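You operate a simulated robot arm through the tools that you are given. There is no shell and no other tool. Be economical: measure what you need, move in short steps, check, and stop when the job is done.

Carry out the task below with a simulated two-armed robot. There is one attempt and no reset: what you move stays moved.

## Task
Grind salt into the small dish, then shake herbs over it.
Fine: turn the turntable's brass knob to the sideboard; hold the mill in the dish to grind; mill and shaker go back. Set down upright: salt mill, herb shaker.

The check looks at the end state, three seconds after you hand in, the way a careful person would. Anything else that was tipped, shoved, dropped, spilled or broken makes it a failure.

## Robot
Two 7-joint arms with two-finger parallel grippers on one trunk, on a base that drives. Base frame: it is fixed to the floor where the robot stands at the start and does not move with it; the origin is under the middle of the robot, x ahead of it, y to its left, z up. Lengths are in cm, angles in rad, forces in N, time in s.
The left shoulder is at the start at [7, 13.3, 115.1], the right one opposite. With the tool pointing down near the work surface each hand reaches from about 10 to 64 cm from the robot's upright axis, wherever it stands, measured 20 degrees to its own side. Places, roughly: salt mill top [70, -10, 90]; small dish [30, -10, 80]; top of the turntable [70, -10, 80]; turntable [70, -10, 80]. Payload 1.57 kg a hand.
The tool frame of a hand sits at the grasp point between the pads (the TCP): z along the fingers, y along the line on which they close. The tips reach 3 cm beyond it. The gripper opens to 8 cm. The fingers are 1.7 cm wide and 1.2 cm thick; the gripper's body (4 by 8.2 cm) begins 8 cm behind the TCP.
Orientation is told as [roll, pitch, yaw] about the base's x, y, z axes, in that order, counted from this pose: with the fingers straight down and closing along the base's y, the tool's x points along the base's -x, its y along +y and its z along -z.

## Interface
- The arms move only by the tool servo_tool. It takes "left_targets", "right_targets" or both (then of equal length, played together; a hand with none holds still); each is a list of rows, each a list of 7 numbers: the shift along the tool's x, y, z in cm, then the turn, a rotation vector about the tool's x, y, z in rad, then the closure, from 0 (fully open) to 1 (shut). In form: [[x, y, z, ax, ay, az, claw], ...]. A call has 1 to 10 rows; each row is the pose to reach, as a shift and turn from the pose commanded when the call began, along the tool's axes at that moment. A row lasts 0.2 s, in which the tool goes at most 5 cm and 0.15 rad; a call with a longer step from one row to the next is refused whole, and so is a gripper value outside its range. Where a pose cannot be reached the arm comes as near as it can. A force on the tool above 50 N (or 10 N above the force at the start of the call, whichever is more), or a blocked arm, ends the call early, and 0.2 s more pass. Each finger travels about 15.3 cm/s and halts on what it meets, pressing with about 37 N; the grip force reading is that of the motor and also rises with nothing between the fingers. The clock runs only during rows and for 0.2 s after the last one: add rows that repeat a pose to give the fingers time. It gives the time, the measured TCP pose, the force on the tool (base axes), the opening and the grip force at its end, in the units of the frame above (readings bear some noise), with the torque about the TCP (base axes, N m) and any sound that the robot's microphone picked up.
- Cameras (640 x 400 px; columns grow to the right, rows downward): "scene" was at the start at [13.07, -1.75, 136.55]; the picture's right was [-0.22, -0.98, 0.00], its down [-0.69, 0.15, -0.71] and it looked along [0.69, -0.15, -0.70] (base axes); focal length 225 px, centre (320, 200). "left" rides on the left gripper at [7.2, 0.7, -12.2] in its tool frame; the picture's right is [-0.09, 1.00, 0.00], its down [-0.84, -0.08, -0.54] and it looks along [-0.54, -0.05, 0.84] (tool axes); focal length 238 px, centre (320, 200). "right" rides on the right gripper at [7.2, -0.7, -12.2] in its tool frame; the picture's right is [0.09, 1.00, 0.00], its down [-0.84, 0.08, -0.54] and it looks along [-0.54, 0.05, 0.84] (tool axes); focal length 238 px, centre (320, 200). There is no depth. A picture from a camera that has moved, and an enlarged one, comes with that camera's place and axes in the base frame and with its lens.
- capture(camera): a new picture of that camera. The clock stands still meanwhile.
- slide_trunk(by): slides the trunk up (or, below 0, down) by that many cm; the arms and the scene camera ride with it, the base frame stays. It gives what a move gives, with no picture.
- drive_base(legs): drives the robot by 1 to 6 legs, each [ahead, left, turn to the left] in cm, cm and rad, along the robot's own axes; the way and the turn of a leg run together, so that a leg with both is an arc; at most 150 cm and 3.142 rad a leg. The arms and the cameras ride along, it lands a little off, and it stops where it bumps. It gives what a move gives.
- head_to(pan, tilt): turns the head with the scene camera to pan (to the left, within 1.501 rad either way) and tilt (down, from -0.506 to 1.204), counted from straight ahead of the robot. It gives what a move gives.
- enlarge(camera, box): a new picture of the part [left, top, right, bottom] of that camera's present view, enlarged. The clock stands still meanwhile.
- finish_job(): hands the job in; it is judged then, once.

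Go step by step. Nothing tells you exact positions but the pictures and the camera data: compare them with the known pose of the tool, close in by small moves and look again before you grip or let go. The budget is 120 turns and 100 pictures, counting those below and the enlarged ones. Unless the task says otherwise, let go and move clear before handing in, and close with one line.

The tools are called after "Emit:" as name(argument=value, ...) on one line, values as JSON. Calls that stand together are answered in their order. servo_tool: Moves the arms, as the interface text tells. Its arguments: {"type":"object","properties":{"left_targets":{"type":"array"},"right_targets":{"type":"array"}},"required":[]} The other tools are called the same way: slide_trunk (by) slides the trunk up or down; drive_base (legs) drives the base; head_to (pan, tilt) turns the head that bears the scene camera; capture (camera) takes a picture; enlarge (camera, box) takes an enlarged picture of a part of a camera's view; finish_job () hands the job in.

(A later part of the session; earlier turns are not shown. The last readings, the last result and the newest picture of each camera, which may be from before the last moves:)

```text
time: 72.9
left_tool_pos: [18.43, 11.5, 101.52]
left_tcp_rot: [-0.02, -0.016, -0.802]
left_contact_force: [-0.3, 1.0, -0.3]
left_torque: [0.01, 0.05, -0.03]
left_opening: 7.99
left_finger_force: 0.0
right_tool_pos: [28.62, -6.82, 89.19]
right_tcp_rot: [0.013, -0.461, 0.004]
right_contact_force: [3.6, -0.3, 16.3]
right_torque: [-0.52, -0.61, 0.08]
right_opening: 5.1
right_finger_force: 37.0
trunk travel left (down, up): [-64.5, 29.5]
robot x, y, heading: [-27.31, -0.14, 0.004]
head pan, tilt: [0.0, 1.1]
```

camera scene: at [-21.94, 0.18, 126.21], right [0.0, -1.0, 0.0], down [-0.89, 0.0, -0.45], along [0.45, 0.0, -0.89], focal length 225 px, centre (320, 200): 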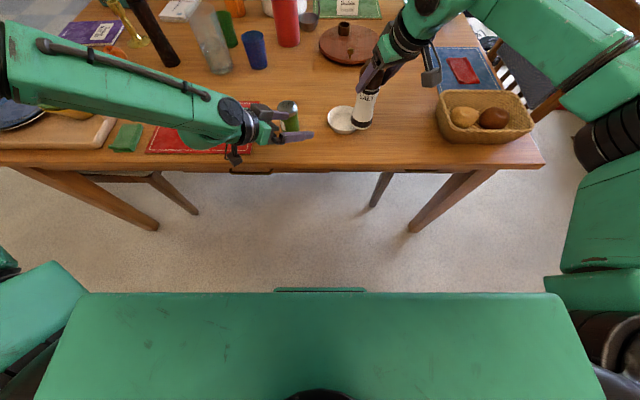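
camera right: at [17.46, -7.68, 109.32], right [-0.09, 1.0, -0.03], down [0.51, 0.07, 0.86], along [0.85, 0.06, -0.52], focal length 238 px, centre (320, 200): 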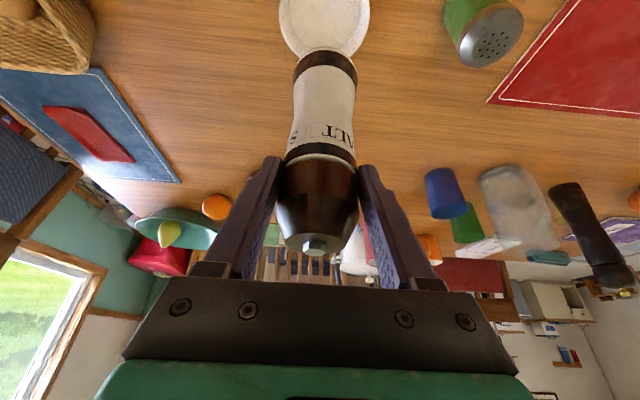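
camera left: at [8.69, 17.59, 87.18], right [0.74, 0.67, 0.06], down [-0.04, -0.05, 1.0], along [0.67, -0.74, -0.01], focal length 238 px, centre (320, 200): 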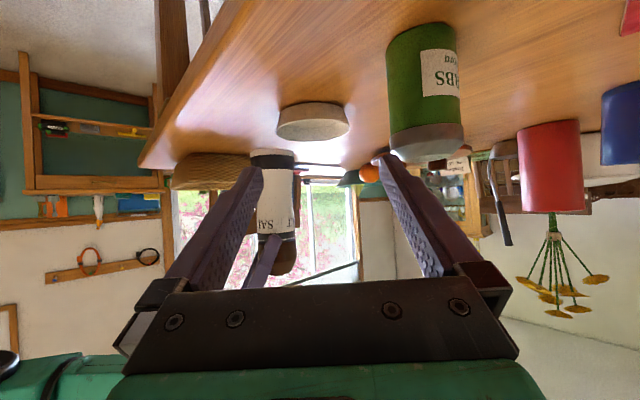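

It's standing on the dish floor. Relieve the pressure, open, and lift away.

Emit:
servo_tool(right_targets=[[-0.1, 0, -0.2, 0, 0, 0, 1], [-0.1, 0, -0.2, 0, 0, 0, 0.3], [-0.1, 0, -0.2, 0, 0, 0, 0], [-0.1, 0, -0.2, 0, 0, 0, 0], [-1.3, 0, -2.7, 0, 0, 0, 0], [-2.9, 0, -6, 0, 0, 0, 0], [-4.5, 0, -9.3, 0, 0, 0, 0], [-5.8, 0, -12, 0, 0, 0, 0]])

Emit:
enlarge(camera="scene", box=[240, 50, 420, 170])

Emit:
capture(camera="right")

```text
time: 74.7
left_tool_pos: [18.54, 11.45, 101.29]
left_tcp_rot: [-0.021, -0.014, -0.803]
left_contact_force: [-0.2, 0.4, 0.3]
left_torque: [0.0, 0.02, 0.0]
left_opening: 8.02
left_finger_force: 0.1
right_tool_pos: [28.42, -6.92, 102.34]
right_tcp_rot: [0.009, -0.458, 0.004]
right_contact_force: [-0.4, -0.1, -0.6]
right_torque: [0.01, 0.01, 0.0]
right_opening: 8.01
right_finger_force: 0.1
trunk travel left (down, up): [-64.5, 29.5]
robot x, y, heading: [-27.04, 0.18, 0.003]
head pan, tilt: [0.0, 1.1]
```

```text
3.33 times, centred on (330, 110) of scene
camera zoom: at [-15.96, 0.08, 126.21], right [0.0, -1.0, 0.0], down [-0.89, 0.0, -0.45], along [0.45, 0.0, -0.89], focal length 751 px, centre (287, 500)
```

zoom: 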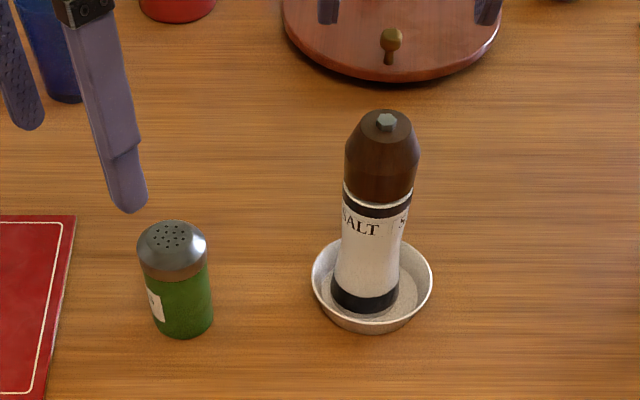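

```text
40 pictures are left
camera right: at [16.62, -7.58, 110.08], right [-0.09, 1.0, -0.03], down [0.51, 0.07, 0.86], along [0.85, 0.06, -0.52], focal length 238 px, centre (320, 200)
```

right: 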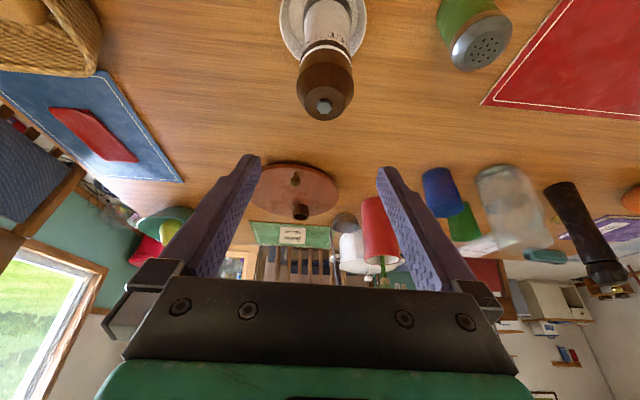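

The mill stands upright in the dish at about (28.6, -6.9). Next I'll swing the right hand round to the right-front side and tilt it to grip the body.

Emit:
servo_tool(right_targets=[[3.1, -3.5, -1.5, 0, 0, 0, 0], [6.2, -7, -3, -0.06, 0, -0.12, 0], [9.33, -10.6, -4.6, -0.12, 0, -0.24, 0], [9.33, -10.6, -4.6, -0.18, 0, -0.365, 0], [9.33, -10.6, -4.6, -0.24, 0, -0.49, 0], [9.33, -10.6, -4.6, -0.3, 0, -0.61, 0], [9.33, -10.6, -4.6, -0.347, 0, -0.704, 0], [9.33, -10.6, -4.6, -0.347, 0, -0.704, 0]])

Emit:
servo_tool(right_targets=[[0, 0, 2, 0, -0.13, 0, 0], [0, 0, 4, 0, -0.26, 0, 0], [1, 0, 6, 0, -0.39, 0, 0], [2, 0, 8, 0, -0.5, 0, 0], [2, 0, 8, 0, -0.5, 0, 0]])

```text
refused: row 3 steps farther than a row can; nothing moved
```

```text
time: 75.9
left_tool_pos: [18.7, 11.38, 101.26]
left_tcp_rot: [-0.021, -0.012, -0.803]
left_contact_force: [-0.3, 0.0, -0.2]
left_torque: [-0.01, 0.03, -0.02]
left_opening: 8.0
left_finger_force: 0.2
right_tool_pos: [30.24, -6.71, 94.34]
right_tcp_rot: [0.017, -0.958, -0.007]
right_contact_force: [0.2, -0.4, -0.1]
right_torque: [-0.03, -0.01, 0.01]
right_opening: 8.01
right_finger_force: 0.1
trunk travel left (down, up): [-64.5, 29.5]
robot x, y, heading: [-27.45, -0.02, 0.003]
head pan, tilt: [0.0, 1.1]
```

The first move was refused but the second ran, putting the open fingers around the mill head without contact. I'll back straight out along the fingers.

Emit:
servo_tool(right_targets=[[0, 0, -3, 0, 0, 0, 0], [0, 0, -6, 0, 0, 0, 0], [0, 0, -9, 0, 0, 0, 0], [0, 0, -12, 0, 0, 0, 0], [0, 0, -12, 0, 0, 0, 0]])

Emit:
enlarge(camera="scene", box=[240, 50, 420, 170])

```text
time: 77.1
left_tool_pos: [18.65, 11.46, 101.25]
left_tcp_rot: [-0.021, -0.013, -0.801]
left_contact_force: [0.2, 0.6, 0.0]
left_torque: [0.02, 0.03, -0.03]
left_opening: 8.0
left_finger_force: 0.1
right_tool_pos: [20.2, -7.11, 101.1]
right_tcp_rot: [0.014, -0.958, -0.006]
right_contact_force: [-0.5, 0.5, 0.4]
right_torque: [-0.02, -0.03, 0.03]
right_opening: 7.99
right_finger_force: 0.2
trunk travel left (down, up): [-64.5, 29.5]
robot x, y, heading: [-27.25, 0.01, 0.002]
head pan, tilt: [0.0, 1.1]
```

```text
3.33 times, centred on (330, 110) of scene
camera zoom: at [-15.84, 0.06, 126.2], right [0.0, -1.0, 0.0], down [-0.89, 0.0, -0.45], along [0.45, 0.0, -0.89], focal length 751 px, centre (287, 500)
```

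zoom: 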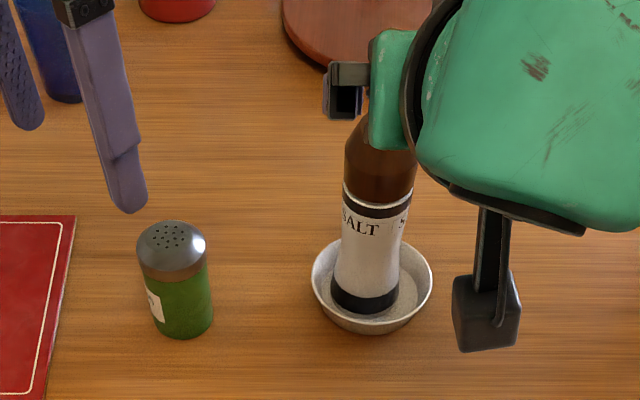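

Mill is undisturbed. From this yaw-0 tilted pose the right hand can grip the body from the front directly; I'll descend in front of the mill.

Emit:
servo_tool(right_targets=[[3.95, 0, 2.5, 0, 0, 0, 0], [7.9, 0, 5.1, 0, 0, 0, 0], [11.85, 0.1, 7.7, 0, 0, 0, 0], [15.8, 0.15, 10.24, 0, 0, 0, 0], [15.8, 0.15, 10.24, 0, 0, 0, 0]])

Emit:
capture(camera="right")

```text
time: 78.3
left_tool_pos: [18.56, 11.42, 101.34]
left_tcp_rot: [-0.021, -0.013, -0.803]
left_contact_force: [0.1, 0.4, 0.5]
left_torque: [0.0, 0.0, 0.01]
left_opening: 8.0
left_finger_force: 0.0
right_tool_pos: [19.73, -6.77, 82.13]
right_tcp_rot: [0.016, -0.958, -0.003]
right_contact_force: [0.1, 0.0, -0.4]
right_torque: [0.01, 0.0, 0.01]
right_opening: 7.98
right_finger_force: 0.0
trunk travel left (down, up): [-64.5, 29.5]
robot x, y, heading: [-27.22, 0.21, 0.002]
head pan, tilt: [0.0, 1.1]
```

```text
38 pictures are left
camera right: at [5.67, -7.46, 83.36], right [-0.06, 1.0, -0.07], down [0.04, 0.07, 1.0], along [1.0, 0.06, -0.04], focal length 238 px, centre (320, 200)
```

right: 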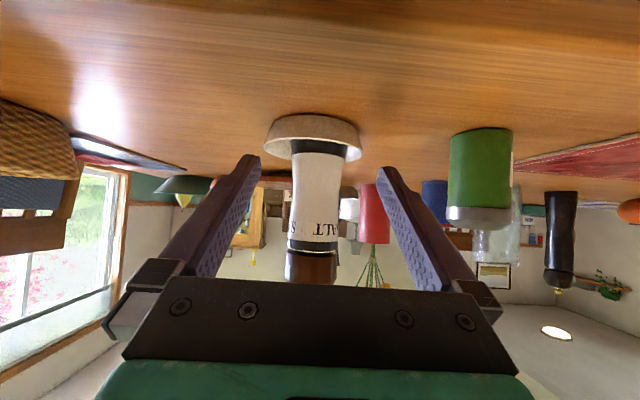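

The mill is centred between the fingers. Advancing to the body and closing.

Emit:
servo_tool(right_targets=[[-1.7, 0, 2.4, 0, 0, 0, 0], [-3.4, 0, 4.8, 0, 0, 0, 0], [-5.06, 0, 7.2, 0, 0, 0, 0], [-5.06, 0, 7.2, 0, 0, 0, 0], [-5.06, 0, 7.2, 0, 0, 0, 0.3], [-5.06, 0, 7.2, 0, 0, 0, 0.6], [-5.06, 0, 7.2, 0, 0, 0, 1], [-5.06, 0, 7.2, 0, 0, 0, 1]])

Emit:
enlarge(camera="scene", box=[240, 50, 420, 170])

```text
time: 80.1
left_tool_pos: [18.54, 11.39, 101.3]
left_tcp_rot: [-0.021, -0.011, -0.801]
left_contact_force: [0.0, 0.6, -0.2]
left_torque: [-0.01, 0.02, 0.0]
left_opening: 8.0
left_finger_force: 0.0
right_tool_pos: [28.46, -6.64, 82.41]
right_tcp_rot: [0.016, -0.957, -0.005]
right_contact_force: [0.1, 0.3, 1.2]
right_torque: [-0.1, -0.07, 0.03]
right_opening: 4.8
right_finger_force: 36.9
trunk travel left (down, up): [-64.5, 29.5]
robot x, y, heading: [-27.09, -0.44, 0.006]
head pan, tilt: [0.0, 1.1]
```

```text
3.33 times, centred on (330, 110) of scene
camera zoom: at [-15.93, 0.06, 126.21], right [0.0, -1.0, 0.0], down [-0.89, 0.0, -0.45], along [0.45, 0.0, -0.89], focal length 751 px, centre (287, 500)
```

zoom: 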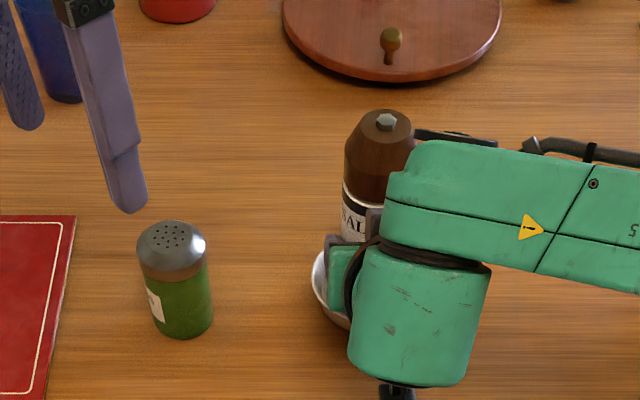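

The right hand holds the body. Now the left hand goes above the head.

Emit:
servo_tool(left_targets=[[-3.9, -1.1, -2.7, 0, 0, 0, 0], [-7.9, -2.2, -2.7, 0, 0, 0, 0], [-11.9, -3.3, -2.7, 0, 0, 0, 0], [-15.9, -4.4, -2.7, 0, 0, 0, 0], [-19.8, -5.5, -2.7, 0, 0, 0, 0], [-19.8, -5.5, -2.7, 0, 0, 0, 0]])

Emit:
capture(camera="left")

Emit:
capture(camera="scene")

```text
time: 81.5
left_tool_pos: [17.95, 7.61, 100.29]
left_tcp_rot: [-0.022, -0.018, -0.802]
left_contact_force: [0.4, -0.1, 0.2]
left_torque: [-0.01, 0.02, 0.0]
left_opening: 7.98
left_finger_force: 0.1
left hand out of reach, approached as far as the arm can: row 1, 2, 3, 4, 5, 6
right_tool_pos: [28.4, -6.55, 82.4]
right_tcp_rot: [0.018, -0.959, -0.007]
right_contact_force: [0.7, 1.4, 4.2]
right_torque: [-0.06, -0.09, 0.04]
right_opening: 4.8
right_finger_force: 37.2
trunk travel left (down, up): [-64.5, 29.5]
robot x, y, heading: [-27.13, 0.08, -0.002]
head pan, tilt: [0.0, 1.1]
```

```text
36 pictures are left
camera left: at [13.37, 13.45, 112.39], right [0.78, 0.63, -0.02], down [0.53, -0.64, 0.56], along [0.34, -0.44, -0.83], focal length 238 px, centre (320, 200)
```

left: 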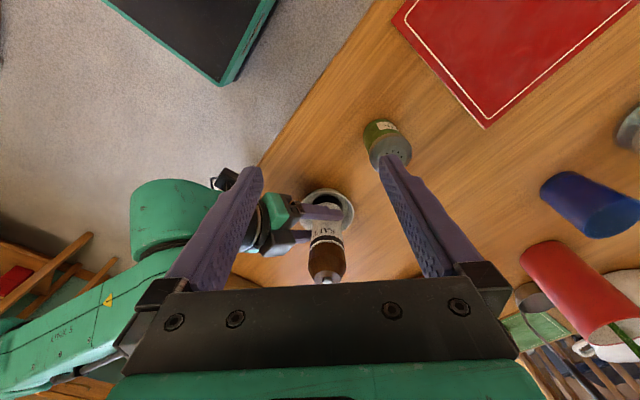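

```text
35 pictures are left
camera scene: at [-15.96, -0.01, 126.22], right [0.0, -1.0, 0.0], down [-0.89, 0.0, -0.45], along [0.45, 0.0, -0.89], focal length 225 px, centre (320, 200)
```

scene: 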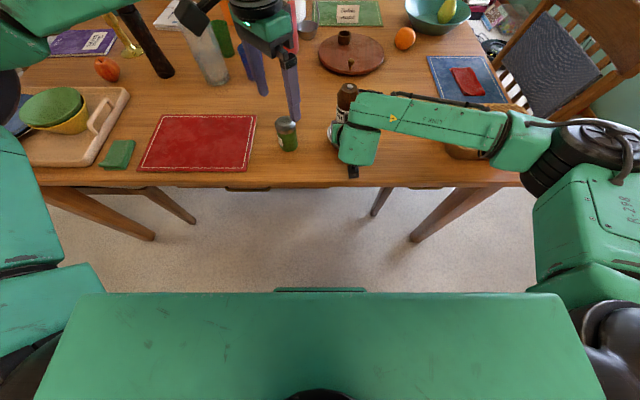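

The left arm can't follow with that yaw. I'll turn the left hand back to yaw 0, where it reaches across better.

Emit:
servo_tool(left_targets=[[0, 0, -1, 0, 0, -0.13, 0], [0, 0, -2, 0, 0, -0.26, 0], [0, 0, -4, 0, 0, -0.39, 0], [0, 0, -6, 0, 0, -0.52, 0], [0, 0, -6, 0, 0, -0.66, 0], [0, 0, -6, 0, 0, -0.8, 0], [0, 0, -6, 0, 0, -0.8, 0]])

```text
time: 83.1
left_tool_pos: [18.23, 10.29, 106.33]
left_tcp_rot: [-0.027, 0.004, -0.02]
left_contact_force: [0.2, -0.6, 0.2]
left_torque: [0.06, 0.0, -0.01]
left_opening: 7.98
left_finger_force: 0.0
left hand out of reach, approached as far as the arm can: row 2, 3, 4, 5, 6, 7
right_tool_pos: [28.45, -6.54, 82.32]
right_tcp_rot: [0.017, -0.959, -0.006]
right_contact_force: [-1.6, 0.2, 4.2]
right_torque: [-0.13, 0.0, -0.01]
right_opening: 4.81
right_finger_force: 37.1
trunk travel left (down, up): [-64.5, 29.5]
robot x, y, heading: [-26.89, 0.29, 0.004]
head pan, tilt: [0.0, 1.1]
```

Now across to above the head.

Emit:
servo_tool(left_targets=[[-4, -1, 0, 0, 0, 0, 0], [-8, -3, 0, 0, 0, 0, 0], [-10.2, -7, 0, 0, 0, 0, 0], [-10.2, -11, 0, 0, 0, 0, 0], [-10.2, -14.5, 0.5, 0, 0, 0, 0], [-10.2, -16.9, 1, 0, 0, 0, 0], [-10.2, -16.9, 1, 0, 0, 0, 0]])

Emit:
capture(camera="left")

Emit:
enlarge(camera="scene", box=[240, 30, 440, 170])

```text
time: 84.7
left_tool_pos: [19.13, 9.09, 101.98]
left_tcp_rot: [-0.025, 0.005, -0.003]
left_contact_force: [-1.0, -0.5, 0.1]
left_torque: [0.03, 0.01, -0.04]
left_opening: 8.02
left_finger_force: 0.0
left hand out of reach, approached as far as the arm can: row 1, 2, 3, 4, 5, 6, 7
right_tool_pos: [28.45, -6.56, 82.42]
right_tcp_rot: [0.016, -0.959, -0.004]
right_contact_force: [1.0, -0.9, 5.0]
right_torque: [-0.26, -0.16, 0.02]
right_opening: 4.79
right_finger_force: 36.8
trunk travel left (down, up): [-64.5, 29.5]
robot x, y, heading: [-27.53, -0.33, 0.001]
head pan, tilt: [0.0, 1.1]
```

```text
34 pictures are left
camera left: at [11.93, 10.04, 114.16], right [0.09, 1.0, -0.03], down [0.84, -0.07, 0.54], along [0.54, -0.07, -0.84], focal length 238 px, centre (320, 200)
```

left: 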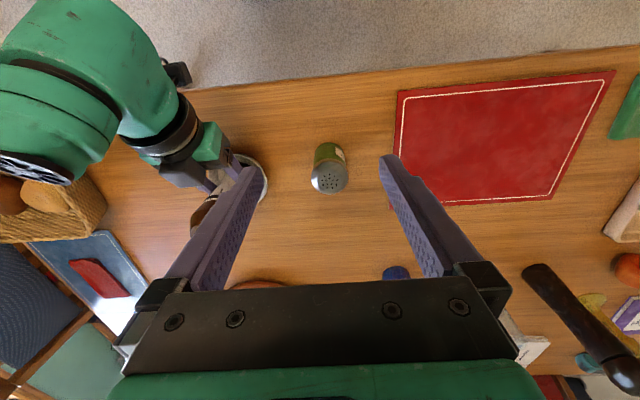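

```text
2.86 times, centred on (340, 100) of scene
camera zoom: at [-15.95, 0.07, 126.21], right [0.0, -1.0, 0.0], down [-0.89, 0.0, -0.45], along [0.45, 0.0, -0.89], focal length 644 px, centre (263, 486)
```

zoom: 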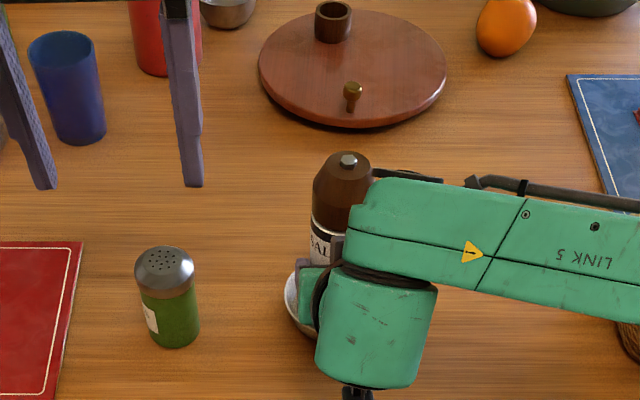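

The left arm seems stuck near a joint limit. I'll try moving it up and outward to its easy region to unfold it.

Emit:
servo_tool(left_targets=[[0, 3, -3, 0, 0, 0, 0], [0, 6, -6, 0, 0, 0, 0], [-2, 9, -9, 0, 0, 0, 0], [-5, 9, -11, 0, 0, 0, 0], [-9, 9, -11, 0, 0, 0, 0], [-13, 9, -11, 0, 0, 0, 0], [-16, 9, -11, 0, 0, 0, 0], [-16, 9, -11, 0, 0, 0, 0]])

```text
time: 86.5
left_tool_pos: [24.34, 21.56, 109.56]
left_tcp_rot: [-0.023, 0.003, -0.003]
left_contact_force: [0.5, -0.3, 0.0]
left_torque: [0.03, -0.02, -0.01]
left_opening: 8.05
left_finger_force: 0.1
left hand out of reach, approached as far as the arm can: row 4, 5, 6, 7, 8
right_tool_pos: [28.3, -6.49, 82.44]
right_tcp_rot: [0.017, -0.959, -0.007]
right_contact_force: [-1.6, 0.0, 3.5]
right_torque: [-0.15, 0.04, -0.08]
right_opening: 4.81
right_finger_force: 36.4
trunk travel left (down, up): [-64.5, 29.5]
robot x, y, heading: [-27.41, 0.36, -0.001]
head pan, tilt: [0.0, 1.1]
```

The left reach is limited because the trunk is low. I'll raise the trunk 12 cm (lifting the mill in the right hand), drive forward 6 cm, then put the mill back down into the dish.

Emit:
slide_trunk(by=12)

Emit:
drive_base(legs=[[6, 0, 0]])

Emit:
enlarge(camera="scene", box=[240, 50, 440, 190])

```text
time: 88.0
left_tool_pos: [24.54, 21.5, 121.52]
left_tcp_rot: [-0.025, 0.006, -0.001]
left_contact_force: [-0.5, 0.6, -0.2]
left_torque: [-0.02, 0.02, -0.02]
left_opening: 7.99
left_finger_force: 0.0
right_tool_pos: [28.44, -6.52, 94.35]
right_tcp_rot: [0.014, -0.957, -0.005]
right_contact_force: [0.0, 0.5, -2.0]
right_torque: [-0.01, 0.09, 0.05]
right_opening: 4.82
right_finger_force: 37.2
trunk travel left (down, up): [-76.5, 17.5]
robot x, y, heading: [-27.4, -0.01, 0.003]
head pan, tilt: [0.0, 1.1]
```

```text
time: 88.9
left_tool_pos: [29.85, 21.6, 121.79]
left_tcp_rot: [-0.023, -0.001, 0.0]
left_contact_force: [-0.5, 0.1, 0.9]
left_torque: [0.0, -0.04, 0.01]
left_opening: 8.02
left_finger_force: 0.0
right_tool_pos: [33.98, -6.57, 94.55]
right_tcp_rot: [0.016, -0.96, -0.005]
right_contact_force: [-0.4, 0.9, -1.8]
right_torque: [0.0, 0.07, 0.01]
right_opening: 4.82
right_finger_force: 36.6
trunk travel left (down, up): [-76.5, 17.5]
robot x, y, heading: [-21.28, 0.42, 0.005]
head pan, tilt: [0.0, 1.1]
```

```text
2.86 times, centred on (340, 120) of scene
camera zoom: at [-10.56, 0.07, 138.26], right [0.0, -1.0, 0.0], down [-0.89, 0.0, -0.46], along [0.46, 0.0, -0.89], focal length 644 px, centre (263, 429)
```

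zoom: 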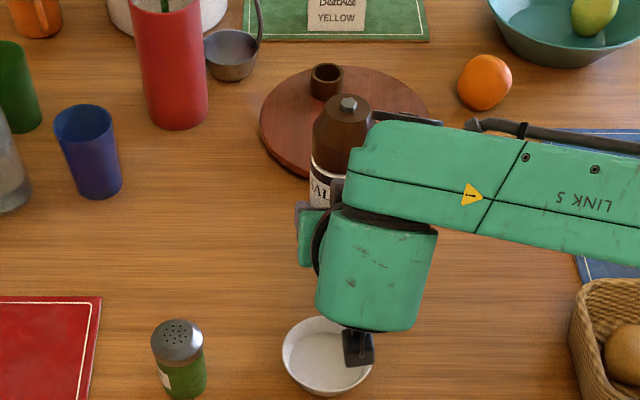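

The mill is held upright. Moving it back over and down into the dish, just above the floor.

Emit:
servo_tool(right_targets=[[1.55, -0.15, -2.2, 0, 0, 0, 1], [3.1, -0.3, -4.4, 0, 0, 0, 1], [5.5, -0.3, -2.7, 0, 0, 0, 1], [7.9, -0.3, -1.1, 0, 0, 0, 1], [10.3, -0.3, 0.6, 0, 0, 0, 1], [12.6, -0.3, 2.25, 0, 0, 0, 1], [12.6, -0.3, 2.25, 0, 0, 0, 1]], left_targets=[[0, -3, 1, 0, 0, 0, 0], [0, -6, 3, 0, 0, 0, 0], [0, -9, 5, 0, 0, 0, 0], [0, -12, 7, 0, 0, 0, 0], [0, -15, 9, 0, 0, 0, 0], [0.5, -18, 11, 0, 0, 0, 0], [0.5, -18, 11, 0, 0, 0, 0]])

Emit:
enlarge(camera="scene", box=[220, 60, 420, 200])

```text
time: 90.5
left_tool_pos: [25.27, 8.36, 109.99]
left_tcp_rot: [-0.026, 0.005, 0.0]
left_contact_force: [-0.7, -0.2, -0.6]
left_torque: [-0.02, -0.04, -0.02]
left_opening: 8.02
left_finger_force: 0.0
left hand out of reach, approached as far as the arm can: row 1, 2, 3, 4, 5, 6, 7
right_tool_pos: [28.87, -6.68, 82.68]
right_tcp_rot: [0.017, -0.959, -0.006]
right_contact_force: [0.6, -0.5, -2.5]
right_torque: [0.02, 0.07, -0.01]
right_opening: 4.82
right_finger_force: 37.0
trunk travel left (down, up): [-76.5, 17.5]
robot x, y, heading: [-21.24, 0.41, 0.006]
head pan, tilt: [0.0, 1.1]
```

```text
2.86 times, centred on (320, 130) of scene
camera zoom: at [-10.01, 0.03, 138.21], right [0.0, -1.0, 0.0], down [-0.89, 0.0, -0.45], along [0.45, 0.0, -0.89], focal length 644 px, centre (320, 400)
```

zoom: 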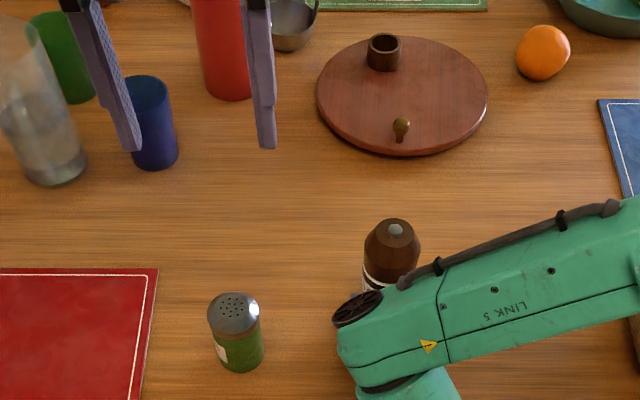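

The mill is in the dish, but the left hand stalls near y ≈ 8 when vertical. I'll give it a yaw and tilt so the fingers point inward while the wrist stays on its own side.

Emit:
servo_tool(left_targets=[[0, 0, 0, 0, 0, 0.14, 0], [0, 0, 0, 0, 0, 0.28, 0], [0, 0, 0, 0, 0, 0.42, 0], [0, 0, 0, 0, 0, 0.56, 0], [0, 0, 0, 0, 0, 0.7, 0], [0, 0, 0, 0, 0, 0.84, 0], [0, 0, 0, 0, 0, 0.98, 0], [0, 0, 0, 0, 0, 1.1, 0]])

Emit:
servo_tool(left_targets=[[0, 0, 0, 0, -0.14, 0, 0], [0, 0, 0, 0, -0.28, 0, 0], [0, 0, 0, 0, -0.42, 0, 0], [0, 0, 0, 0, -0.56, 0, 0], [0, 0, 0, 0, -0.6, 0, 0]])

```text
time: 92.3
left_tool_pos: [25.2, 8.5, 110.24]
left_tcp_rot: [-0.017, -0.019, -1.104]
left_contact_force: [0.3, 0.0, 0.9]
left_torque: [0.0, -0.01, 0.01]
left_opening: 8.0
left_finger_force: 0.1
right_tool_pos: [28.82, -6.6, 82.6]
right_tcp_rot: [0.016, -0.958, -0.004]
right_contact_force: [-1.4, 0.6, -1.5]
right_torque: [-0.03, 0.04, 0.01]
right_opening: 4.8
right_finger_force: 36.9
trunk travel left (down, up): [-76.5, 17.5]
robot x, y, heading: [-21.58, 0.19, 0.004]
head pan, tilt: [0.0, 1.1]
```

```text
time: 93.5
left_tool_pos: [25.16, 8.51, 110.16]
left_tcp_rot: [-0.019, -0.621, -1.09]
left_contact_force: [0.5, 0.2, -0.4]
left_torque: [0.0, -0.01, 0.02]
left_opening: 7.99
left_finger_force: 0.0
right_tool_pos: [28.92, -6.42, 82.56]
right_tcp_rot: [0.016, -0.957, -0.003]
right_contact_force: [-0.7, -1.5, -3.4]
right_torque: [-0.01, 0.07, 0.02]
right_opening: 4.82
right_finger_force: 36.9
trunk travel left (down, up): [-76.5, 17.5]
robot x, y, heading: [-21.49, 0.02, 0.006]
head pan, tilt: [0.0, 1.1]
```

That orientation is reachable. Moving to hover on the approach line to the head.

Emit:
servo_tool(left_targets=[[-0.35, -0.9, 3.45, 0, 0, 0, 0], [-0.7, -1.8, 6.9, 0, 0, 0, 0], [-1.05, -2.7, 10.35, 0, 0, 0, 0], [-1.4, -3.65, 13.8, 0, 0, 0, 0], [-1.4, -3.65, 13.8, 0, 0, 0, 0]])

Emit:
capture(camera="left")

Emit:
enlarge(camera="scene", box=[240, 60, 440, 200])

```text
time: 94.7
left_tool_pos: [25.78, -1.46, 99.93]
left_tcp_rot: [-0.02, -0.619, -1.091]
left_contact_force: [-0.5, -0.7, 0.3]
left_torque: [0.0, 0.0, -0.01]
left_opening: 8.01
left_finger_force: 0.1
right_tool_pos: [28.88, -6.55, 82.58]
right_tcp_rot: [0.017, -0.956, -0.004]
right_contact_force: [-0.4, 0.4, -2.4]
right_torque: [0.03, 0.03, -0.03]
right_opening: 4.8
right_finger_force: 36.9
trunk travel left (down, up): [-76.5, 17.5]
robot x, y, heading: [-21.06, -0.38, 0.009]
head pan, tilt: [0.0, 1.1]
```

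```text
30 pictures are left
camera left: at [20.59, 10.46, 105.83], right [0.92, 0.38, 0.04], down [0.11, -0.35, 0.93], along [0.37, -0.85, -0.37], focal length 238 px, centre (320, 200)
```

left: 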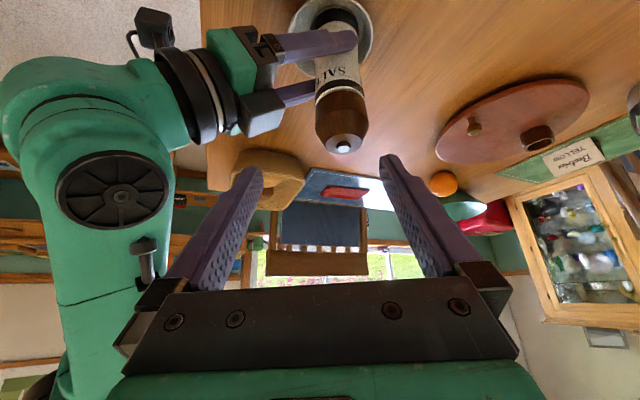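

```text
2.86 times, centred on (340, 130) of scene
camera zoom: at [-9.98, 0.17, 138.21], right [0.0, -1.0, 0.0], down [-0.89, 0.0, -0.45], along [0.45, 0.0, -0.89], focal length 644 px, centre (263, 400)
```

zoom: 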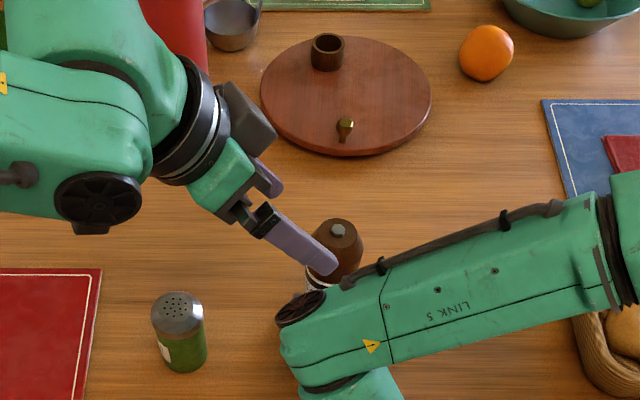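

The mill head is at about (29.6, -6.4) and the left fingers line up with it. Advancing around the head.

Emit:
servo_tool(left_targets=[[0, 1, 2, 0, 0, 0, 0.1], [0, 1, 4.5, 0, 0, 0, 0.15], [0, 1, 7, 0, 0, 0, 0.15], [0, 1, 9, 0, 0, 0, 0.15], [0, 1, 10.5, 0, 0, 0, 0.15], [0, 1, 10.5, 0, 0, 0, 0.15]])

Emit:
capture(camera="left")

Emit:
enlarge(camera="scene", box=[280, 90, 400, 180])

```text
time: 96.1
left_tool_pos: [26.09, -1.19, 95.36]
left_tcp_rot: [-0.02, -0.619, -1.09]
left_contact_force: [1.1, -0.2, 0.3]
left_torque: [0.02, 0.02, 0.04]
left_opening: 6.78
left_finger_force: 0.0
left hand out of reach, approached as far as the arm can: row 2, 3, 4, 5, 6
right_tool_pos: [28.97, -6.65, 82.66]
right_tcp_rot: [0.017, -0.957, -0.004]
right_contact_force: [0.6, -0.4, -3.3]
right_torque: [-0.01, 0.02, 0.0]
right_opening: 4.8
right_finger_force: 36.6
trunk travel left (down, up): [-76.5, 17.5]
robot x, y, heading: [-21.29, -0.32, 0.007]
head pan, tilt: [0.0, 1.1]
```

```text
28 pictures are left
camera left: at [20.79, 10.64, 101.22], right [0.92, 0.38, 0.04], down [0.11, -0.36, 0.93], along [0.37, -0.85, -0.37], focal length 238 px, centre (320, 200)
```

left: 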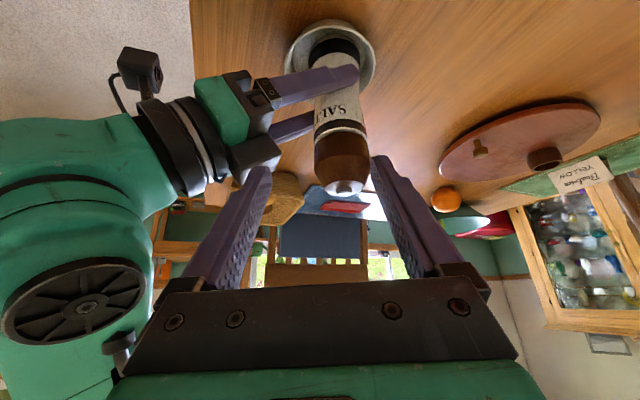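

```text
4.44 times, centred on (340, 135) of scene
camera zoom: at [-9.95, 0.07, 138.2], right [0.0, -1.0, 0.0], down [-0.89, 0.0, -0.45], along [0.45, 0.0, -0.89], focal length 1002 px, centre (231, 489)
```

zoom: 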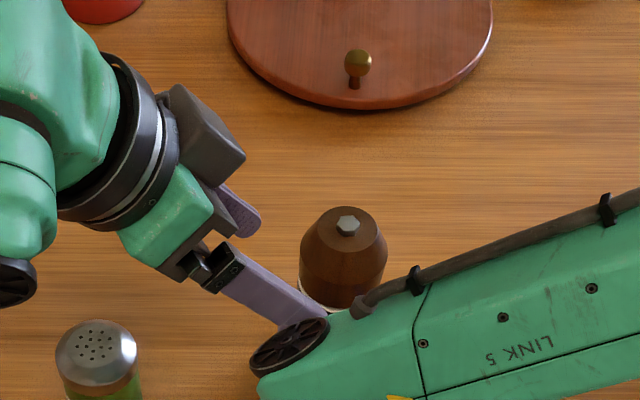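

Close, but the left arm runs out about 5 cm short. I'll back the left off, lift the mill, shift the robot 7 cm to the right so the dish is centred, and yaw the right hand inward too.

Emit:
servo_tool(left_targets=[[0, 0, -3, 0, 0, 0, 0], [0.6, 0.8, -6, 0, 0, 0, 0], [1.2, 1.6, -9, 0, 0, 0, 0], [2.4, 2.5, -12.3, 0, 0, 0, 0], [2.4, 2.5, -12.3, 0, 0, 0, 0]], right_targets=[[-1.6, 0, -1.15, 0, 0, 0, 1], [-3.2, 0, -2.3, 0, 0, 0, 1], [-4.9, 0, -3.45, 0, 0, 0, 1], [-6.5, 0, -4.6, 0, 0, 0, 1], [-6.5, 0, -4.6, 0, 0, 0, 1]])

Emit:
drive_base(legs=[[0, -7, 0]])

```text
time: 97.3
left_tool_pos: [24.49, 8.24, 103.78]
left_tcp_rot: [-0.018, -0.618, -1.093]
left_contact_force: [0.2, -0.5, 0.3]
left_torque: [0.03, 0.03, -0.01]
left_opening: 8.03
left_finger_force: 0.1
right_tool_pos: [29.0, -6.92, 90.59]
right_tcp_rot: [0.018, -0.959, -0.006]
right_contact_force: [0.2, -0.1, -1.6]
right_torque: [0.03, 0.06, 0.03]
right_opening: 4.81
right_finger_force: 36.8
trunk travel left (down, up): [-76.5, 17.5]
robot x, y, heading: [-21.14, 0.42, 0.006]
head pan, tilt: [0.0, 1.1]
```

```text
time: 98.4
left_tool_pos: [24.47, 1.49, 103.76]
left_tcp_rot: [-0.021, -0.621, -1.088]
left_contact_force: [0.5, 1.4, 0.9]
left_torque: [-0.03, 0.03, -0.01]
left_opening: 7.97
left_finger_force: 0.0
right_tool_pos: [28.93, -13.48, 90.69]
right_tcp_rot: [0.011, -0.955, 0.002]
right_contact_force: [-0.2, 0.5, -1.9]
right_torque: [0.01, 0.04, 0.0]
right_opening: 4.81
right_finger_force: 36.8
trunk travel left (down, up): [-76.5, 17.5]
robot x, y, heading: [-21.35, -7.04, 0.006]
head pan, tilt: [0.0, 1.1]
```

Now yaw the right hand inward while bringing the mill back over the dish.

Emit:
servo_tool(right_targets=[[0.07, 1, -0.1, -0.109, 0, -0.077, 1], [0.14, 2, -0.2, -0.218, 0, -0.153, 1], [0.2, 3, -0.3, -0.327, 0, -0.23, 1], [0.27, 4, -0.4, -0.436, 0, -0.307, 1], [0.34, 5, -0.5, -0.545, 0, -0.383, 1], [0.4, 6.1, -0.57, -0.654, 0, -0.46, 1], [0.4, 6.1, -0.57, -0.654, 0, -0.46, 1]], left_targets=[[0, 0, -2, 0, 0, 0, 0], [0, 0, -4, 0, 0, 0, 0], [0, 0, -4, 0, 0, 0, 0], [0, 0, -4, 0, 0, 0, 0], [0, 0, -4, 0, 0, 0, 0], [0, 0, -4, 0, 0, 0, 0], [0, 0, -4, 0, 0, 0, 0]])

Emit:
enlarge(camera="scene", box=[200, 80, 400, 220])

```text
time: 100.0
left_tool_pos: [23.3, 3.39, 107.01]
left_tcp_rot: [-0.019, -0.618, -1.088]
left_contact_force: [0.3, -0.9, -0.5]
left_torque: [0.01, 0.01, 0.0]
left_opening: 8.01
left_finger_force: 0.1
right_tool_pos: [28.05, -7.58, 90.62]
right_tcp_rot: [0.015, -0.965, 0.803]
right_contact_force: [-0.5, 0.5, -2.7]
right_torque: [-0.02, 0.01, -0.02]
right_opening: 4.77
right_finger_force: 37.2
trunk travel left (down, up): [-76.5, 17.5]
robot x, y, heading: [-21.17, -6.77, 0.006]
head pan, tilt: [0.0, 1.1]
```

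```text
2.86 times, centred on (300, 150) of scene
camera zoom: at [-9.94, -6.85, 138.21], right [0.01, -1.0, 0.0], down [-0.89, -0.01, -0.45], along [0.45, 0.0, -0.89], focal length 644 px, centre (377, 343)
```

zoom: 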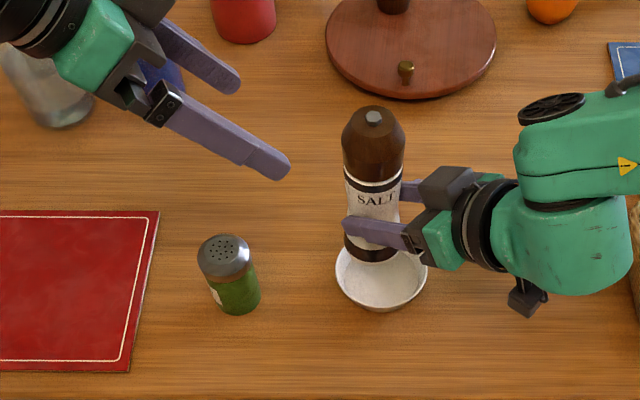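

Both hands now have comfortable room. I'll lower the mill into the dish and bring the left hand to hover.

Emit:
servo_tool(right_targets=[[1.3, -0.4, 0.95, 0, 0, 0, 1], [2.6, -0.7, 1.9, 0, 0, 0, 1], [3.9, -0.7, 2.8, 0, 0, 0, 1], [5.2, -0.7, 3.75, 0, 0, 0, 1], [6.5, -0.7, 4.66, 0, 0, 0, 1], [6.5, -0.7, 4.66, 0, 0, 0, 1]], left_targets=[[0, 0, 0, 0, 0, 0, 0], [0, 0, 0.5, 0, 0, 0, 0], [-0.1, 0, 3, 0, 0, 0, 0], [-0.2, 0, 5.5, 0, 0, 0, 0], [-0.47, 0, 8, 0, 0, 0, 0], [-0.47, 0, 9.4, 0, 0, 0, 0]])

Emit:
enlarge(camera="scene", box=[200, 80, 400, 220])

Emit:
capture(camera="left")

```text
time: 101.4
left_tool_pos: [26.07, -2.06, 99.59]
left_tcp_rot: [-0.02, -0.62, -1.088]
left_contact_force: [-0.6, 0.4, 0.3]
left_torque: [-0.02, 0.0, -0.01]
left_opening: 7.99
left_finger_force: 0.1
right_tool_pos: [28.76, -8.02, 82.59]
right_tcp_rot: [0.016, -0.962, 0.801]
right_contact_force: [0.6, 0.3, -2.5]
right_torque: [-0.01, 0.03, -0.01]
right_opening: 4.8
right_finger_force: 36.9
trunk travel left (down, up): [-76.5, 17.5]
robot x, y, heading: [-21.11, -6.83, 0.009]
head pan, tilt: [0.0, 1.1]
```

```text
2.86 times, centred on (300, 150) of scene
camera zoom: at [-9.89, -6.9, 138.2], right [0.01, -1.0, 0.0], down [-0.89, -0.01, -0.45], along [0.45, 0.0, -0.89], focal length 644 px, centre (377, 343)
```

zoom: 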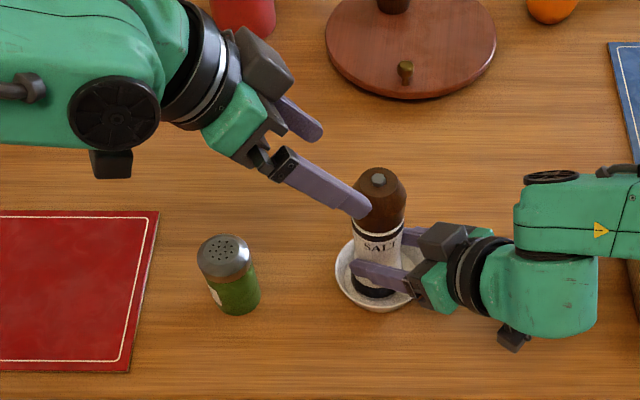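

```text
24 pictures are left
camera left: at [20.8, 9.78, 105.48], right [0.92, 0.39, 0.04], down [0.11, -0.36, 0.93], along [0.37, -0.85, -0.37], focal length 238 px, centre (320, 200)
```

left: 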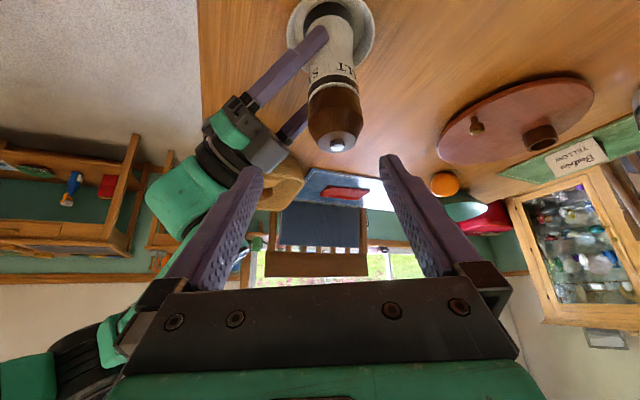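

The mill is well placed in the dish. Left hand advances around the head.

Emit:
servo_tool(left_targets=[[0, 0.4, 2.5, 0, 0, 0, 0], [0.1, 0.4, 5, 0, 0, 0, 0], [0.15, 0.4, 7, 0, 0, 0, 0], [0.2, 0.4, 8.8, 0, 0, 0, 0], [0.25, 0.4, 10.15, 0, 0, 0, 0], [0.25, 0.4, 10.15, 0, 0, 0, 0]])

Emit:
capture(camera="left")

```text
time: 102.8
left_tool_pos: [27.69, -5.35, 93.14]
left_tcp_rot: [-0.02, -0.619, -1.088]
left_contact_force: [1.5, 1.0, -0.7]
left_torque: [0.03, -0.04, 0.03]
left_opening: 7.97
left_finger_force: 0.0
left hand out of reach, approached as far as the arm can: row 4, 5, 6
right_tool_pos: [28.75, -7.91, 82.69]
right_tcp_rot: [0.014, -0.965, 0.801]
right_contact_force: [-0.6, -1.2, -3.7]
right_torque: [-0.04, -0.01, 0.02]
right_opening: 4.78
right_finger_force: 37.1
trunk travel left (down, up): [-76.5, 17.5]
robot x, y, heading: [-21.47, -6.97, 0.007]
head pan, tilt: [0.0, 1.1]
```

```text
23 pictures are left
camera left: at [22.42, 6.5, 98.99], right [0.92, 0.39, 0.04], down [0.11, -0.36, 0.93], along [0.37, -0.85, -0.37], focal length 238 px, centre (320, 200)
```

left: 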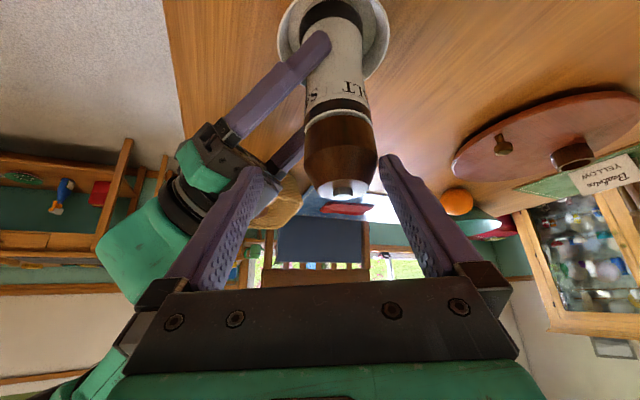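

The left hand is still 3–4 cm short. More tilt should keep its wrist further out; I'll add 0.3 rad while advancing the rest.

Emit:
servo_tool(left_targets=[[0, 0.3, 0, 0, -0.12, 0, 0], [0, 0.6, 0, 0, -0.24, 0, 0], [0, 0.9, 0.5, 0, -0.34, 0, 0], [0.05, 0.9, 1.7, 0, -0.34, 0, 0], [0.1, 0.9, 2.9, 0, -0.34, 0, 0], [0.1, 0.9, 4, 0, -0.34, 0, 0], [0.1, 0.9, 4, 0, -0.34, 0, 0]])

Emit:
capture(camera="left")

```text
time: 104.4
left_tool_pos: [28.06, -4.92, 92.24]
left_tcp_rot: [-0.027, -0.958, -1.076]
left_contact_force: [-0.6, 0.1, 0.0]
left_torque: [-0.03, 0.0, 0.01]
left_opening: 8.01
left_finger_force: 0.1
left hand out of reach, approached as far as the arm can: row 2, 3, 4, 5, 6, 7
right_tool_pos: [28.77, -8.01, 82.6]
right_tcp_rot: [0.014, -0.963, 0.8]
right_contact_force: [-0.4, -0.9, -2.1]
right_torque: [-0.01, 0.0, 0.01]
right_opening: 4.81
right_finger_force: 36.8
trunk travel left (down, up): [-76.5, 17.5]
robot x, y, heading: [-21.58, -6.98, 0.006]
head pan, tilt: [0.0, 1.1]
```

```text
22 pictures are left
camera left: at [22.27, 7.94, 93.49], right [0.91, 0.41, 0.06], down [-0.04, -0.06, 1.0], along [0.41, -0.91, -0.04], focal length 238 px, centre (320, 200)
```

left: 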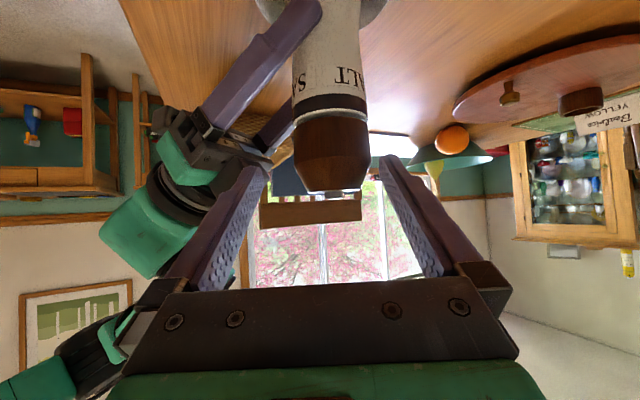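

The fingertips already straddle the head; they only need to go ~2 cm lower and further in. I'll shift the mill up and left with the right hand and cancel that by lowering the trunk 2 cm and moving the base 1.5 cm right.

Emit:
servo_tool(right_targets=[[-1.13, 0.5, -0.12, 0, 0, 0, 1], [-2.26, 1.04, -0.25, 0, 0, 0, 1], [-2.26, 1.04, -0.25, 0, 0, 0, 1]])

Emit:
slide_trunk(by=-2)

Emit:
drive_base(legs=[[0, -1.5, 0]])

Emit:
capture(camera="left")

```text
time: 105.2
left_tool_pos: [28.21, -4.77, 92.28]
left_tcp_rot: [-0.025, -0.961, -1.077]
left_contact_force: [7.3, 8.5, 2.3]
left_torque: [0.01, -0.13, 0.0]
left_opening: 8.01
left_finger_force: 0.1
right_tool_pos: [28.58, -6.55, 84.64]
right_tcp_rot: [0.014, -0.961, 0.799]
right_contact_force: [-7.8, -7.6, -4.3]
right_torque: [0.48, -0.41, 0.17]
right_opening: 4.77
right_finger_force: 37.2
trunk travel left (down, up): [-76.5, 17.5]
robot x, y, heading: [-21.51, -6.69, 0.007]
head pan, tilt: [0.0, 1.1]
```

```text
time: 105.8
left_tool_pos: [28.14, -4.9, 90.13]
left_tcp_rot: [-0.027, -0.958, -1.075]
left_contact_force: [17.5, 2.8, -9.4]
left_torque: [0.11, 0.07, 0.26]
left_opening: 7.99
left_finger_force: 0.0
right_tool_pos: [28.69, -6.22, 82.67]
right_tcp_rot: [0.015, -0.965, 0.802]
right_contact_force: [-16.2, -3.3, 5.8]
right_torque: [0.27, -1.23, 0.02]
right_opening: 4.78
right_finger_force: 36.9
trunk travel left (down, up): [-74.5, 19.5]
robot x, y, heading: [-21.63, -6.78, 0.006]
head pan, tilt: [0.0, 1.1]
```

```text
time: 106.6
left_tool_pos: [28.03, -6.1, 90.33]
left_tcp_rot: [-0.029, -0.96, -1.073]
left_contact_force: [17.8, 2.8, -12.2]
left_torque: [0.23, -0.16, 0.34]
left_opening: 7.99
left_finger_force: 0.2
right_tool_pos: [28.61, -7.76, 82.68]
right_tcp_rot: [0.01, -0.963, 0.804]
right_contact_force: [-17.1, -3.6, 9.2]
right_torque: [0.16, -1.02, 0.01]
right_opening: 4.8
right_finger_force: 37.1
trunk travel left (down, up): [-74.5, 19.5]
robot x, y, heading: [-21.44, -8.5, 0.003]
head pan, tilt: [0.0, 1.1]
```

```text
21 pictures are left
camera left: at [22.24, 6.71, 91.45], right [0.91, 0.41, 0.06], down [-0.04, -0.06, 1.0], along [0.41, -0.91, -0.04], focal length 238 px, centre (320, 200)
```

left: 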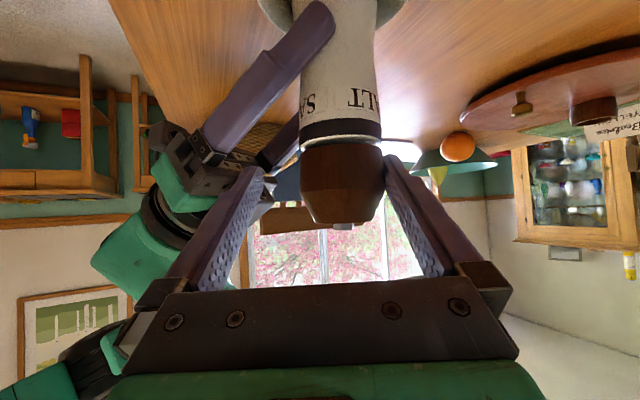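

The far finger presses lightly on the head; I'll shift the left hand 1.2 cm to centre it.

Emit:
servo_tool(left_targets=[[0, 0.6, 0, 0, 0, 0, 0], [0, 1.2, 0, 0, 0, 0, 0], [0, 1.2, 0, 0, 0, 0, 0]])

```text
time: 107.4
left_tool_pos: [29.03, -5.78, 90.43]
left_tcp_rot: [-0.026, -0.957, -1.077]
left_contact_force: [0.3, 0.0, -0.2]
left_torque: [0.01, -0.01, -0.01]
left_opening: 7.99
left_finger_force: 0.1
right_tool_pos: [28.77, -8.0, 82.71]
right_tcp_rot: [0.014, -0.965, 0.798]
right_contact_force: [0.4, -0.5, -2.1]
right_torque: [-0.05, 0.03, 0.0]
right_opening: 4.79
right_finger_force: 37.5
trunk travel left (down, up): [-74.5, 19.5]
robot x, y, heading: [-21.17, -8.28, 0.008]
head pan, tilt: [0.0, 1.1]
```

Forces are gone. Closing on the head, then twisting gently about the mill's axis and listening.

Emit:
servo_tool(left_targets=[[0, 0, 0, 0, 0, 0, 0.3], [0, 0, 0, 0, 0, 0, 0.6], [0, 0, 0, 0, 0, 0, 1], [0, 0, 0, 0, 0, 0, 1]])

Emit:
servo_tool(left_targets=[[0, 0.16, 0, 0.106, 0, 0.075, 1], [0, 0.31, 0, 0.213, 0, 0.15, 1], [0, 0.46, 0, 0.319, 0, 0.224, 1], [0, 0.46, 0, 0.319, 0, 0.224, 1]])

```text
time: 108.4
left_tool_pos: [29.06, -5.59, 90.36]
left_tcp_rot: [-0.024, -0.957, -1.077]
left_contact_force: [17.1, 8.1, -6.0]
left_torque: [0.53, -0.67, 0.24]
left_opening: 5.22
left_finger_force: 37.0
right_tool_pos: [28.58, -8.0, 82.7]
right_tcp_rot: [0.014, -0.964, 0.8]
right_contact_force: [-16.9, -8.2, 6.0]
right_torque: [0.27, -0.69, 0.09]
right_opening: 4.79
right_finger_force: 37.1
trunk travel left (down, up): [-74.5, 19.5]
robot x, y, heading: [-21.44, -8.65, 0.006]
head pan, tilt: [0.0, 1.1]
```

```text
time: 109.4
left_tool_pos: [27.37, -4.18, 92.62]
left_tcp_rot: [-0.02, -0.961, -1.466]
left_contact_force: [27.9, -6.9, -20.7]
left_torque: [0.04, -0.57, 0.51]
left_opening: 5.31
left_finger_force: 36.4
left hand out of reach, approached as far as the arm can: row 1, 2, 3, 4
right_tool_pos: [28.52, -7.71, 82.76]
right_tcp_rot: [0.023, -0.966, 0.801]
right_contact_force: [-26.8, 6.9, 18.6]
right_torque: [-0.15, -1.93, 0.41]
right_opening: 5.61
right_finger_force: 37.4
trunk travel left (down, up): [-74.5, 19.5]
robot x, y, heading: [-21.64, -8.35, 0.003]
head pan, tilt: [0.0, 1.1]
```

Twisting that way pulled the left hand off its spot and tilted the mill slightly. I'll look before correcting.

Emit:
enlarge(camera="scene", box=[220, 80, 400, 200])

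```text
3.33 times, centred on (310, 140) of scene
camera zoom: at [-9.91, -8.39, 136.2], right [0.01, -1.0, 0.0], down [-0.89, -0.01, -0.45], along [0.45, 0.0, -0.89], focal length 751 px, centre (353, 400)
```

zoom: 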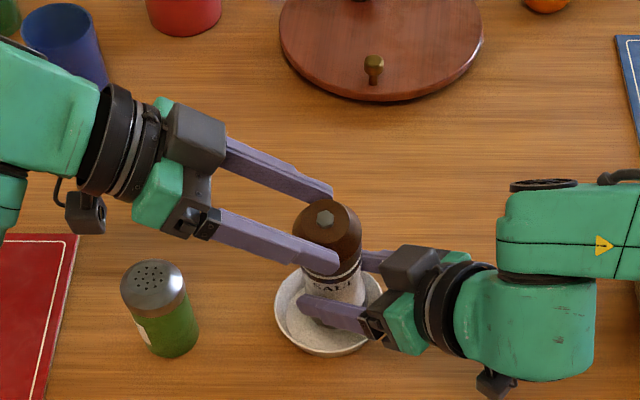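

The head is pulled a bit sideways, with the mill still standing in the dish. I'll open the left hand, back off, and turn it toward the easier (less negative) yaw.

Emit:
servo_tool(left_targets=[[0, 0, 0, 0, 0, 0, 0.5], [0, 0, 0, 0, 0, 0, 0], [0, 0, -2, 0, 0, 0, 0], [0, 0, -4.5, -0.1, 0, -0.07, 0], [0, 0, -6, -0.2, 0, -0.14, 0], [0, 0, -6, -0.31, 0, -0.21, 0], [0, 0, -6, -0.42, 0, -0.29, 0], [0, 0, -6, -0.53, 0, -0.37, 0], [0, 0, -6, -0.53, 0, -0.37, 0]])

Emit:
capture(camera="left")

```text
time: 111.4
left_tool_pos: [27.0, 0.56, 95.96]
left_tcp_rot: [-0.02, -0.953, -0.853]
left_contact_force: [-0.2, 0.3, 0.1]
left_torque: [-0.01, -0.01, -0.03]
left_opening: 8.01
left_finger_force: 0.0
right_tool_pos: [28.68, -7.93, 82.59]
right_tcp_rot: [0.015, -0.963, 0.801]
right_contact_force: [0.4, 0.1, -2.7]
right_torque: [-0.01, 0.02, -0.04]
right_opening: 4.91
right_finger_force: 36.6
trunk travel left (down, up): [-74.5, 19.5]
robot x, y, heading: [-21.52, -8.39, 0.007]
head pan, tilt: [0.0, 1.1]
```

```text
19 pictures are left
camera left: at [18.33, 11.91, 97.26], right [0.8, 0.6, 0.06], down [-0.02, -0.07, 1.0], along [0.6, -0.8, -0.05], focal length 238 px, centre (320, 200)
```

left: 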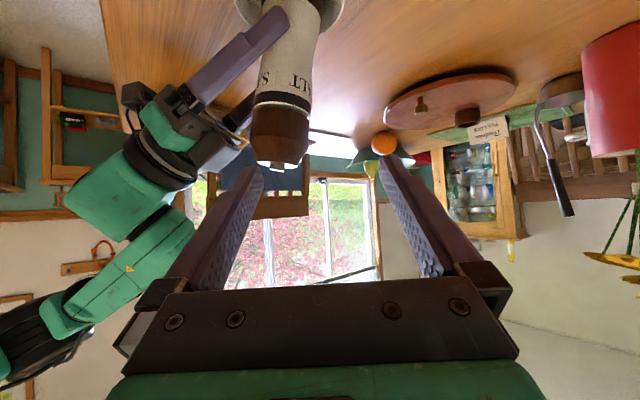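

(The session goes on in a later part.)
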